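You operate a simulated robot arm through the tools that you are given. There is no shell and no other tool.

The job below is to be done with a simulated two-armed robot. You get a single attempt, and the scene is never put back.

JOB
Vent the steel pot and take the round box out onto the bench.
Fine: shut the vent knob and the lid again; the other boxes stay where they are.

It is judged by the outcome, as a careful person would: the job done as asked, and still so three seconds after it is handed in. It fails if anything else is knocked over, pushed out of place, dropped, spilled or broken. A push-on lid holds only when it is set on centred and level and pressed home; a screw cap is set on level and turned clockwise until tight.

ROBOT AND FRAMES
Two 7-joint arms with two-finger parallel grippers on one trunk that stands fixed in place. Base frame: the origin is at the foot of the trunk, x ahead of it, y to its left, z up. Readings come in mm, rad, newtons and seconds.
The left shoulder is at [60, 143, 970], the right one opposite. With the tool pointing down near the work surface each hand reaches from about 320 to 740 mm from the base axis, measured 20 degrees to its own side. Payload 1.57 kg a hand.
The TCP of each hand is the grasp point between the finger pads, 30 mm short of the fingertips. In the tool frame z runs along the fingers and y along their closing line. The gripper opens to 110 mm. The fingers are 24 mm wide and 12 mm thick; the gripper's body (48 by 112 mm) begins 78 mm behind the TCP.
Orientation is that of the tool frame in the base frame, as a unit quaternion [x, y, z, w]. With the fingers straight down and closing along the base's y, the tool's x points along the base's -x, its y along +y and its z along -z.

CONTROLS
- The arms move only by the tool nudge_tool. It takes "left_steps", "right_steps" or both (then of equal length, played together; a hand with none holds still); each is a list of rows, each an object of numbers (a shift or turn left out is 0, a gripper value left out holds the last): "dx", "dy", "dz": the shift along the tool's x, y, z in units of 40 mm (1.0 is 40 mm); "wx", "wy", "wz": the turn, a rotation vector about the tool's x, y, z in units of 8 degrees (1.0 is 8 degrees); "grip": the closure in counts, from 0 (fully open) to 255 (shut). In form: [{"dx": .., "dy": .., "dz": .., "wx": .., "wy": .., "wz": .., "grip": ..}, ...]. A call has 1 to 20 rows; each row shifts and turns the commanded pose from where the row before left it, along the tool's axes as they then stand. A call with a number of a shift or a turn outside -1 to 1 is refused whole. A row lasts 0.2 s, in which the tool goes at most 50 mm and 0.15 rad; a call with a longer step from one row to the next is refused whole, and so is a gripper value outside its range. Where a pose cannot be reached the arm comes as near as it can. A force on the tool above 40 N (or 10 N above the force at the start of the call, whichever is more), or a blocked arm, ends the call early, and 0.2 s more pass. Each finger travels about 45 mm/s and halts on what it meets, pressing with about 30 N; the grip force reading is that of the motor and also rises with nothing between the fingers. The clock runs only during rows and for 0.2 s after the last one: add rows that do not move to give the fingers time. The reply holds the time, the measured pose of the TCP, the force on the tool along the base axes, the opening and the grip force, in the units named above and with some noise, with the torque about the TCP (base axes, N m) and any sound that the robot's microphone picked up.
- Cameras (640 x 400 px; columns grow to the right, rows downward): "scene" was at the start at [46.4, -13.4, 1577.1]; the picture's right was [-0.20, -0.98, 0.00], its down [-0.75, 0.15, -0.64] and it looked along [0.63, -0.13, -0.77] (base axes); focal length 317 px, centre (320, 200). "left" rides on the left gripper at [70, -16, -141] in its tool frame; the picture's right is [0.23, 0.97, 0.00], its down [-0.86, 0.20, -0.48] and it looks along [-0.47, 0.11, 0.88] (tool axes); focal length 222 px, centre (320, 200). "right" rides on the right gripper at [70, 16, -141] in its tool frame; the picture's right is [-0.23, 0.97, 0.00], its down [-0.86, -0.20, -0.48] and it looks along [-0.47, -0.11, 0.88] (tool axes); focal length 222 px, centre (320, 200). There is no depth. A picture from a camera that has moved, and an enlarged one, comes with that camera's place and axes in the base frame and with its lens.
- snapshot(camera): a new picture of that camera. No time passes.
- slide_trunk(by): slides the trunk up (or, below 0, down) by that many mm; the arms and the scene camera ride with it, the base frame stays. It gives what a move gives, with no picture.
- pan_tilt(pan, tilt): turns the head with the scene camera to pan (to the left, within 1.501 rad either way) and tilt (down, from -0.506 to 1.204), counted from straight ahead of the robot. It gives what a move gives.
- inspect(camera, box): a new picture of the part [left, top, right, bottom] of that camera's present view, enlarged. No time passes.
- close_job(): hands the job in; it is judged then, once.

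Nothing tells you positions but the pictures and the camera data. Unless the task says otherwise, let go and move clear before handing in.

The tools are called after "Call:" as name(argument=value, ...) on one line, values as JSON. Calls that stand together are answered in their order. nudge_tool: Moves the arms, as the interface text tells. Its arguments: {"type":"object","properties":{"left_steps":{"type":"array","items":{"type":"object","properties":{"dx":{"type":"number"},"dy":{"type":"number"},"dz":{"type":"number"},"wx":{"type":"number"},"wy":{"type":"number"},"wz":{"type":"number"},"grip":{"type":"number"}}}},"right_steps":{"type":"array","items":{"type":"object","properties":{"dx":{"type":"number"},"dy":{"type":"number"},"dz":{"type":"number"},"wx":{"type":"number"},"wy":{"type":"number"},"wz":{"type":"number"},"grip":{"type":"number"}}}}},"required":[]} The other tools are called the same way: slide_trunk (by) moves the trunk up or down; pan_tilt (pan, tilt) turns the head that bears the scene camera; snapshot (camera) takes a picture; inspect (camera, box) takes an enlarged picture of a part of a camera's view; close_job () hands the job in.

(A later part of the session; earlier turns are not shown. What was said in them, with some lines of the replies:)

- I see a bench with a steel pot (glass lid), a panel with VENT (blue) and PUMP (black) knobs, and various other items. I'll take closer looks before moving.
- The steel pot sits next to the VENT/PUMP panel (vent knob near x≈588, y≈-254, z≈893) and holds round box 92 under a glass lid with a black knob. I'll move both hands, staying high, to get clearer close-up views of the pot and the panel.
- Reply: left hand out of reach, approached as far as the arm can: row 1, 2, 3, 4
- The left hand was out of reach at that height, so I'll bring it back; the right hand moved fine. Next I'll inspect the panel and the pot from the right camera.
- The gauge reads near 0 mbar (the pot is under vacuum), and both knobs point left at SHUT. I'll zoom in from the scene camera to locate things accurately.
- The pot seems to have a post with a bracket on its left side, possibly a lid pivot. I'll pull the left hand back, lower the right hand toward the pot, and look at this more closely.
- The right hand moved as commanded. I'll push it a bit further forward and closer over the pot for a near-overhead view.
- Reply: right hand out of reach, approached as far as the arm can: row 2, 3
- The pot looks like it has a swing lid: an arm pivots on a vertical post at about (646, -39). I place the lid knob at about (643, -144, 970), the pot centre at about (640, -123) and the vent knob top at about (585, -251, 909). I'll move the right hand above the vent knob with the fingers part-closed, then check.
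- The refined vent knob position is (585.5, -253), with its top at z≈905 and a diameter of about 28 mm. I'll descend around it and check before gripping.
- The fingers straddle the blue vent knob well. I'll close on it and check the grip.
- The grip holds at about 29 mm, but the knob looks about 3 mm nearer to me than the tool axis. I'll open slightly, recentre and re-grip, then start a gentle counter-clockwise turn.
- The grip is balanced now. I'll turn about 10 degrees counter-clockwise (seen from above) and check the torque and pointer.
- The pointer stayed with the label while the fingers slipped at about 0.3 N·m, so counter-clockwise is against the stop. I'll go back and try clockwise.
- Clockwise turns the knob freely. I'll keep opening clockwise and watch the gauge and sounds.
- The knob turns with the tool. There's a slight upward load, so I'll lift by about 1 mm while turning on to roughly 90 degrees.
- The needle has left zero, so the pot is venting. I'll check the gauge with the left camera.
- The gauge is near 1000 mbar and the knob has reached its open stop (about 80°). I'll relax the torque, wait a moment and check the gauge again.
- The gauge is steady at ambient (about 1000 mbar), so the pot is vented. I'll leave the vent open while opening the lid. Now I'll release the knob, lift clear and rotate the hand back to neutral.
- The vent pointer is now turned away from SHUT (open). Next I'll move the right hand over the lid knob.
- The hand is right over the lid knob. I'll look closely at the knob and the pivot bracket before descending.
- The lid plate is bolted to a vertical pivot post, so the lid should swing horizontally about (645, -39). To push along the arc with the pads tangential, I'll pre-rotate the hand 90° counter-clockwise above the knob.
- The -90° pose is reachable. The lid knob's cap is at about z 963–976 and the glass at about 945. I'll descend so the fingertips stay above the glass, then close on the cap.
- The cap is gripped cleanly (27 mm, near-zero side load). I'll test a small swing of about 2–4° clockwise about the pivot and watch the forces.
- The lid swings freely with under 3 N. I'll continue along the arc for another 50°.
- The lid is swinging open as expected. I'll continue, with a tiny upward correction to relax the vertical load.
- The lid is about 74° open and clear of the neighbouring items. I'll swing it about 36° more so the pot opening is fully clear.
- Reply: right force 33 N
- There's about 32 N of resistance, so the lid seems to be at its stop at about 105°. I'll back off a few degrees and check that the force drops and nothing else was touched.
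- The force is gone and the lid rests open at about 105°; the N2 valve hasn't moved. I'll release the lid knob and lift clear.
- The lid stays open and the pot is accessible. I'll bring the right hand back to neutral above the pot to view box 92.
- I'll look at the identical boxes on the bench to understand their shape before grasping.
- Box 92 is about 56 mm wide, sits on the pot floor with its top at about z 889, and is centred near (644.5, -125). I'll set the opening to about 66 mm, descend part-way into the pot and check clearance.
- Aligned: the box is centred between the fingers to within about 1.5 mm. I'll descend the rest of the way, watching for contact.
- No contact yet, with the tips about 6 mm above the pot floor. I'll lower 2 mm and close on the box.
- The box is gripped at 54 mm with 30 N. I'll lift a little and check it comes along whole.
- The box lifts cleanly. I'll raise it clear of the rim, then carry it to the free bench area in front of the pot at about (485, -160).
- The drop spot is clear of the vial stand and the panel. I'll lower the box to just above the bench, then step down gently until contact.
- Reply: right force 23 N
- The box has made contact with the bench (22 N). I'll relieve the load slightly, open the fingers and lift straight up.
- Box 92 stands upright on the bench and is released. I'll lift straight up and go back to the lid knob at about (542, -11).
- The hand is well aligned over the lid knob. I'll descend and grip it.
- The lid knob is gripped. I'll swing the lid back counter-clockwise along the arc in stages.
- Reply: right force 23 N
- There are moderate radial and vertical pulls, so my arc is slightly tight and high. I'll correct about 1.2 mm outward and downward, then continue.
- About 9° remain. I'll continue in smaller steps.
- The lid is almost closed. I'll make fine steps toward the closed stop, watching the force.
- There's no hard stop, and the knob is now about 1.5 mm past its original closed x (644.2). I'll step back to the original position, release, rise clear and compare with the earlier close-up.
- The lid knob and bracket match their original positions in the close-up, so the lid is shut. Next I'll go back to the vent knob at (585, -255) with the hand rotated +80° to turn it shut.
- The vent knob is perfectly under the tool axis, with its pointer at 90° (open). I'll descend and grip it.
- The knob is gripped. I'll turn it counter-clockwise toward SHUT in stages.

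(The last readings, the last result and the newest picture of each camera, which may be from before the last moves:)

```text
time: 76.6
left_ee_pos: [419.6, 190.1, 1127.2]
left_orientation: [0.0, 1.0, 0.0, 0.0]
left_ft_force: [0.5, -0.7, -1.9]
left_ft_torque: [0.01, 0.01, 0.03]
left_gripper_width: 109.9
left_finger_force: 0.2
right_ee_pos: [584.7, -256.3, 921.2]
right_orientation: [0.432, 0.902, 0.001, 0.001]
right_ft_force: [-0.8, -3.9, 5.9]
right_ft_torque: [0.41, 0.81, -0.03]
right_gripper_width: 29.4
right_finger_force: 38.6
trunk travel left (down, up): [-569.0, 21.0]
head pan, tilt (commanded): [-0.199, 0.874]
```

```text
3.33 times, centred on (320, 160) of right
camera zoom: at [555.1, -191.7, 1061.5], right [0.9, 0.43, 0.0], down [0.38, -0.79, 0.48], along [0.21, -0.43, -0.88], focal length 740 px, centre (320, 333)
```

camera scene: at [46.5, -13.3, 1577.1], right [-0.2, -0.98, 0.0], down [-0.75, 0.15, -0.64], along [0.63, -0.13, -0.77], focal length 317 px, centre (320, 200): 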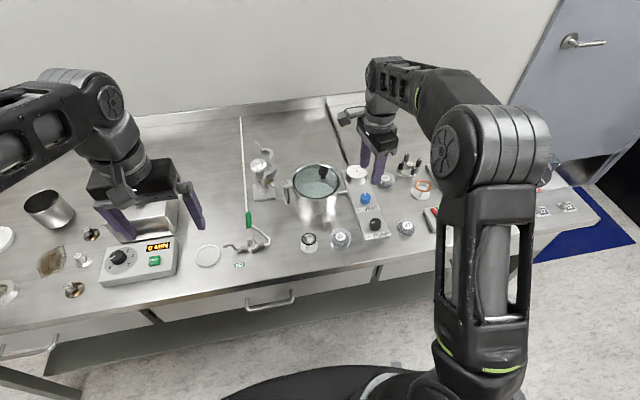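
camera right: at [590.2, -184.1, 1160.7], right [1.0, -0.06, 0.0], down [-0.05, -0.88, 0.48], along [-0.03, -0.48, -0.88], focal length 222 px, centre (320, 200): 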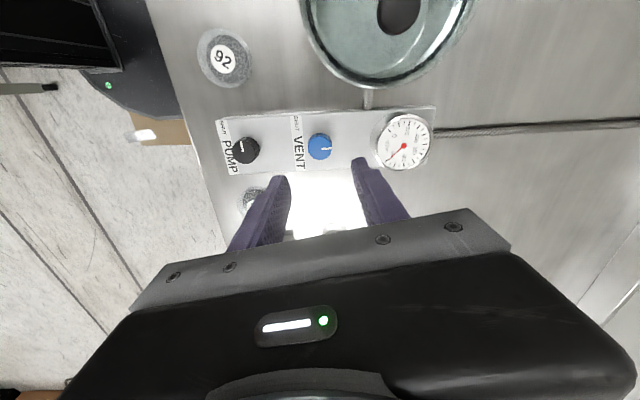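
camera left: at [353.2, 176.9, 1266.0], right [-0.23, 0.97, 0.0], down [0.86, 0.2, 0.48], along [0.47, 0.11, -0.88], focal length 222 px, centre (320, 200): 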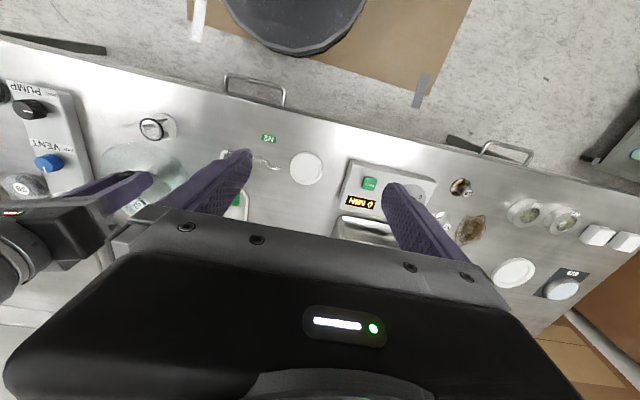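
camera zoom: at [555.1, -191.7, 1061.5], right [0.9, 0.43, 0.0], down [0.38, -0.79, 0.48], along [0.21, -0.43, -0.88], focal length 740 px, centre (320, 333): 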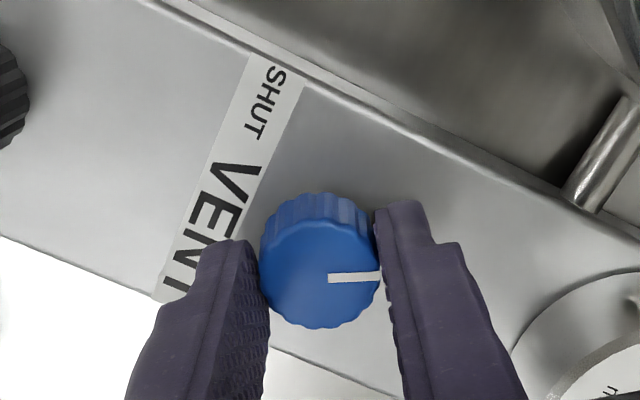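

Call:
nudge_tool(right_steps=[{"wz": -0.6}, {"wz": -0.6}, {"wz": -0.6}, {"wz": -0.6}, {"wz": -0.6}, {"wz": -0.6}, {"wz": -0.6}, {"wz": -0.6}, {"wz": -0.6}, {}])

Call:
inspect(camera="right", box=[240, 100, 400, 220])

Call:
inspect(camera="scene", box=[320, 150, 400, 210])

```text
time: 78.8
left_ee_pos: [420.6, 192.5, 1125.8]
left_orientation: [0.001, 1.0, 0.0, 0.001]
left_ft_force: [-0.6, 0.4, -0.7]
left_ft_torque: [0.01, -0.01, -0.02]
left_gripper_width: 109.9
left_finger_force: 0.1
right_ee_pos: [585.5, -255.6, 921.5]
right_orientation: [0.07, 0.998, -0.001, 0.0]
right_ft_force: [8.1, -6.1, 8.7]
right_ft_torque: [-0.17, -0.79, 0.01]
right_gripper_width: 29.3
right_finger_force: 39.2
trunk travel left (down, up): [-569.0, 21.0]
head pan, tilt (commanded): [-0.199, 0.874]
```

```text
3.33 times, centred on (320, 160) of right
camera zoom: at [519.6, -229.9, 1061.4], right [0.36, 0.93, 0.0], down [0.82, -0.32, 0.48], along [0.45, -0.17, -0.88], focal length 740 px, centre (320, 333)
```

zoom: 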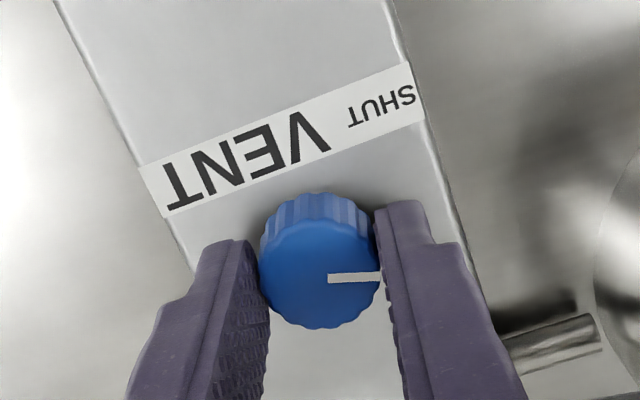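

```text
6.67 times, centred on (360, 180) of scene
camera zoom: at [46.6, -13.8, 1577.1], right [-0.2, -0.98, 0.0], down [-0.75, 0.15, -0.64], along [0.63, -0.13, -0.77], focal length 2111 px, centre (53, 333)
```

zoom: 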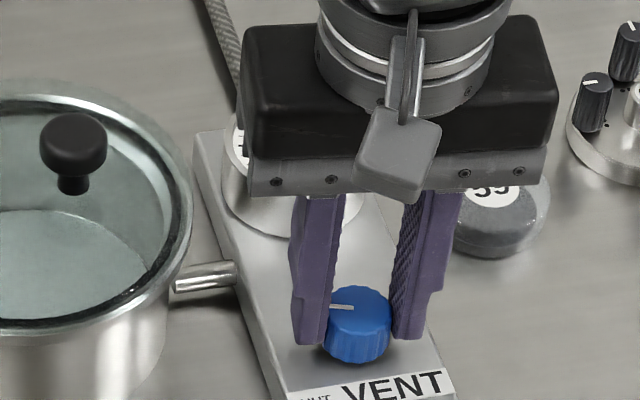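

About 15–17° remain. I'll turn to the stop.

Call:
nudge_tool(right_steps=[{"wz": -0.5}, {"wz": -0.5}, {"wz": -0.5}, {"wz": -0.4}, {}])

Call:
inspect(camera="right", box=[240, 100, 400, 220])

```text
time: 80.0
left_ee_pos: [420.8, 190.7, 1125.3]
left_orientation: [-0.001, 1.0, 0.0, 0.0]
left_ft_force: [-1.3, 0.2, -0.1]
left_ft_torque: [0.02, 0.0, -0.01]
left_gripper_width: 110.0
left_finger_force: 0.1
right_ee_pos: [586.7, -255.2, 921.0]
right_orientation: [-0.063, 0.998, 0.0, 0.0]
right_ft_force: [12.3, -8.0, 11.7]
right_ft_torque: [-0.28, -0.42, 0.0]
right_gripper_width: 29.1
right_finger_force: 38.8
trunk travel left (down, up): [-569.0, 21.0]
head pan, tilt (commanded): [-0.199, 0.874]
```

```text
3.33 times, centred on (320, 160) of right
camera zoom: at [515.2, -248.2, 1061.4], right [0.1, 0.99, 0.0], down [0.87, -0.09, 0.48], along [0.48, -0.05, -0.88], focal length 740 px, centre (320, 333)
```

zoom: 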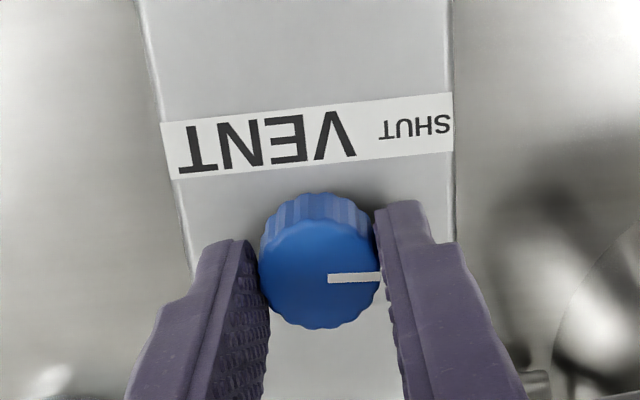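

Call:
nudge_tool(right_steps=[{"wz": -0.25}, {"wz": -0.25}, {}])

Call:
inspect(camera="right", box=[240, 100, 400, 220])

```text
time: 80.8
left_ee_pos: [420.1, 191.0, 1127.0]
left_orientation: [0.001, 1.0, 0.0, 0.001]
left_ft_force: [-0.1, -0.2, 0.7]
left_ft_torque: [-0.02, 0.02, 0.01]
left_gripper_width: 110.3
left_finger_force: 0.2
right_ee_pos: [585.4, -254.6, 921.1]
right_orientation: [-0.097, 0.995, -0.001, 0.001]
right_ft_force: [12.0, -8.2, 15.5]
right_ft_torque: [-0.26, 0.08, -0.24]
right_gripper_width: 29.1
right_finger_force: 38.7
trunk travel left (down, up): [-569.0, 21.0]
head pan, tilt (commanded): [-0.199, 0.874]
```

```text
3.33 times, centred on (320, 160) of right
camera zoom: at [514.7, -253.0, 1061.4], right [0.03, 1.0, 0.0], down [0.88, -0.03, 0.48], along [0.48, -0.02, -0.88], focal length 740 px, centre (320, 333)
```

zoom: 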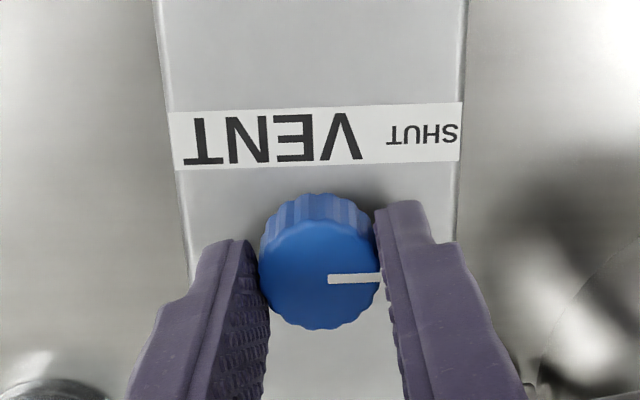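

The stop torque is reached (about 0.24 N·m), with the pointer at SHUT. I'll release and lift away.

Call:
nudge_tool(right_steps=[{"grip": 115}, {}, {}, {"dz": -0.4}, {"dz": -0.8}, {"dz": -0.8}, {"dz": -0.8}, {"wz": 0.7}, {"wz": 0.68}, {}])

Call:
inspect(camera="right", box=[280, 110, 380, 180])

Call:
inspect(camera="scene", box=[345, 180, 395, 215])

Call:
snapshot(camera="right")

```text
time: 83.0
left_ee_pos: [420.3, 190.6, 1125.8]
left_orientation: [0.0, 1.0, 0.0, 0.0]
left_ft_force: [0.1, -0.3, -0.4]
left_ft_torque: [-0.01, -0.02, 0.01]
left_gripper_width: 110.0
left_finger_force: 0.0
right_ee_pos: [585.5, -254.4, 1033.2]
right_orientation: [0.0, 1.0, 0.0, 0.0]
right_ft_force: [-0.6, 0.4, 0.2]
right_ft_torque: [-0.01, 0.03, -0.02]
right_gripper_width: 60.2
right_finger_force: 0.1
trunk travel left (down, up): [-569.0, 21.0]
head pan, tilt (commanded): [-0.199, 0.874]
```

```text
5.71 times, centred on (330, 145) of right
camera zoom: at [516.4, -239.9, 1172.6], right [0.23, 0.97, 0.0], down [0.86, -0.2, 0.48], along [0.47, -0.11, -0.88], focal length 1269 px, centre (263, 514)
```

zoom: 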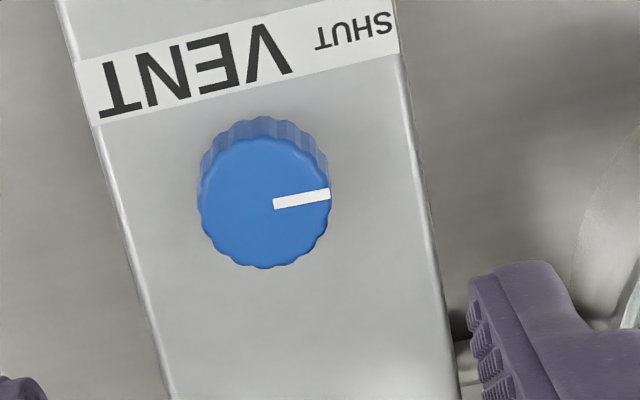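

```text
11.43 times, centred on (370, 198) of scene
camera zoom: at [46.6, -13.4, 1577.1], right [-0.2, -0.98, 0.0], down [-0.75, 0.15, -0.64], along [0.63, -0.13, -0.77], focal length 3619 px, centre (-251, 229)
```

zoom: 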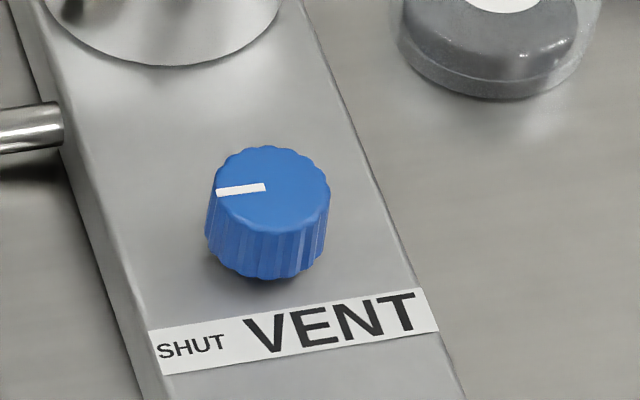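

```text
taken
camera right: at [516.4, -239.9, 1172.6], right [0.23, 0.97, 0.0], down [0.86, -0.2, 0.48], along [0.47, -0.11, -0.88], focal length 222 px, centre (320, 200)
```

right: 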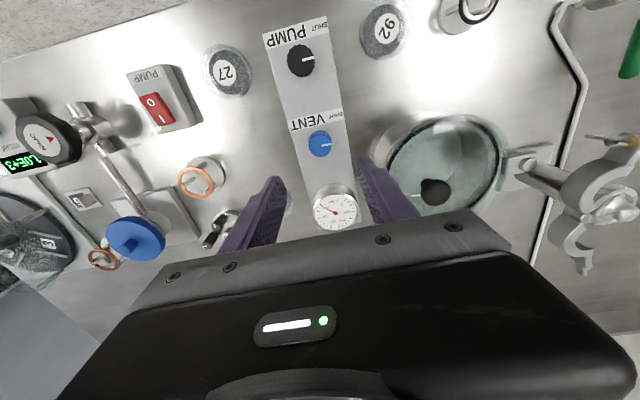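

The vent pointer now matches its original SHUT position exactly. I'll retract the right hand to its start area and do a final comparison of the lid and the bench.

Call:
nudge_tool(right_steps=[{"dz": -0.8}, {"dz": -0.8, "dx": 0.5}, {"dz": -0.75, "dx": 0.5}, {"dx": 0.8, "dy": -0.15}, {"dx": 0.8, "dy": -0.15}, {"dx": 0.8, "dy": -0.15}, {"dx": 0.8, "dy": -0.15}, {"dx": 0.8, "dy": -0.15}, {"dx": 0.7, "dy": -0.15}, {}])

Call:
snapshot(camera="scene")

Call:
inspect(camera="scene", box=[270, 150, 350, 235])

Call:
inspect(camera="scene", box=[285, 160, 350, 210])

Call:
inspect(camera="scene", box=[310, 155, 440, 265])

```text
time: 85.2
left_ee_pos: [421.2, 191.8, 1126.6]
left_orientation: [0.0, 1.0, 0.0, 0.0]
left_ft_force: [1.0, 0.5, -0.3]
left_ft_torque: [-0.01, -0.03, -0.01]
left_gripper_width: 109.8
left_finger_force: 0.1
right_ee_pos: [356.8, -292.4, 1128.2]
right_orientation: [-0.002, 1.0, 0.0, 0.0]
right_ft_force: [0.3, 0.4, -0.9]
right_ft_torque: [-0.01, 0.02, 0.0]
right_gripper_width: 60.1
right_finger_force: 0.0
trunk travel left (down, up): [-569.0, 21.0]
head pan, tilt (commanded): [-0.199, 0.874]
```

```text
taken
camera scene: at [47.0, -13.3, 1577.1], right [-0.2, -0.98, 0.0], down [-0.75, 0.15, -0.64], along [0.63, -0.13, -0.77], focal length 317 px, centre (320, 200)
```

scene: 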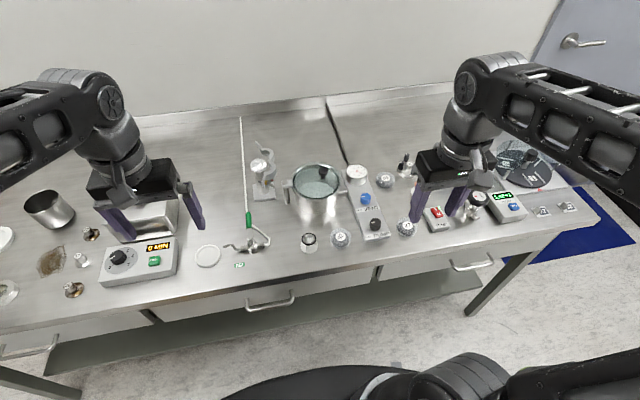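

```text
4.71 times, centred on (310, 192) of scene
camera zoom: at [47.0, -13.3, 1577.1], right [-0.2, -0.98, 0.0], down [-0.75, 0.15, -0.64], along [0.63, -0.13, -0.77], focal length 1490 px, centre (367, 235)
```

zoom: 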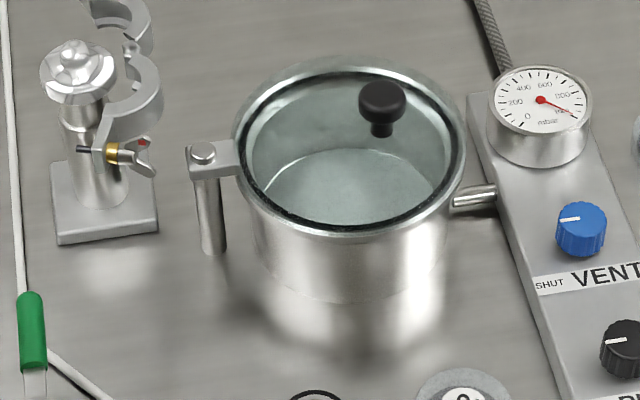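

```text
8.00 times, centred on (318, 185) of scene
camera zoom: at [47.0, -13.3, 1577.1], right [-0.2, -0.98, 0.0], down [-0.75, 0.15, -0.64], along [0.63, -0.13, -0.77], focal length 2533 px, centre (340, 320)
```

zoom: 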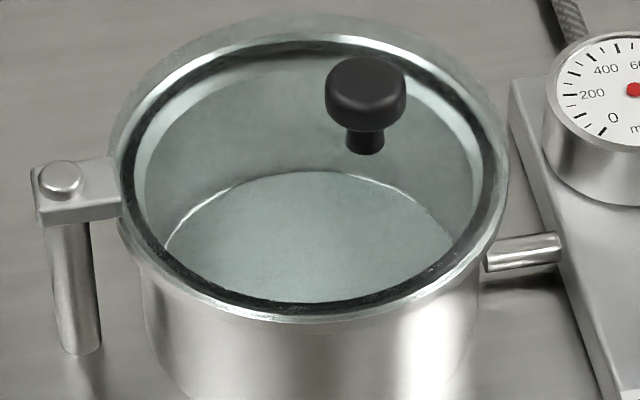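

```text
3.64 times, centred on (375, 210) of scene
camera zoom: at [47.0, -13.3, 1577.1], right [-0.2, -0.98, 0.0], down [-0.75, 0.15, -0.64], along [0.63, -0.13, -0.77], focal length 1152 px, centre (120, 164)
```

zoom: 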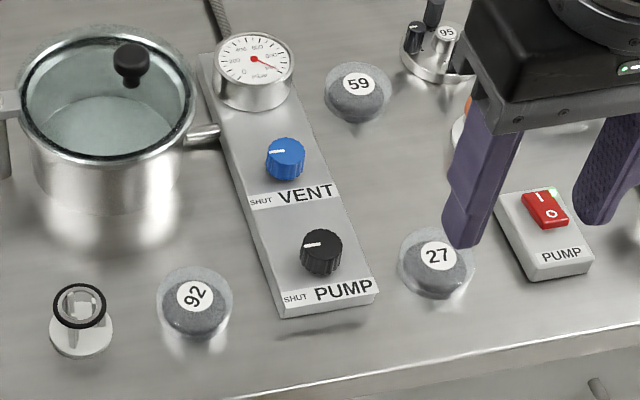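

The lid is shut as it was at the start and the vent pointer is back at SHUT. Box 92 stands upright on the bench, the other boxes are where they were, and both hands are clear. I'm handing the job in.

Call:
close_job()

```text
The job is handed in.
```

I vented the steel pot and took its round box (92) out. The box is now standing upright on the bench in front of the pot.

- **Venting:** turning the blue VENT knob clockwise brought the gauge from near 0 up to about 1000 mbar.
- **Lid:** it swings sideways on a post. I swung it open, then back to within about a millimetre of where it started. I felt no stop at the closed position, so I judged that from close-up pictures.
- **Vent knob:** it is back against its stop, pointing at SHUT.
- **Everything else:** boxes 27 and 59 are where they were, and nothing else looks moved. Both hands are empty and clear.
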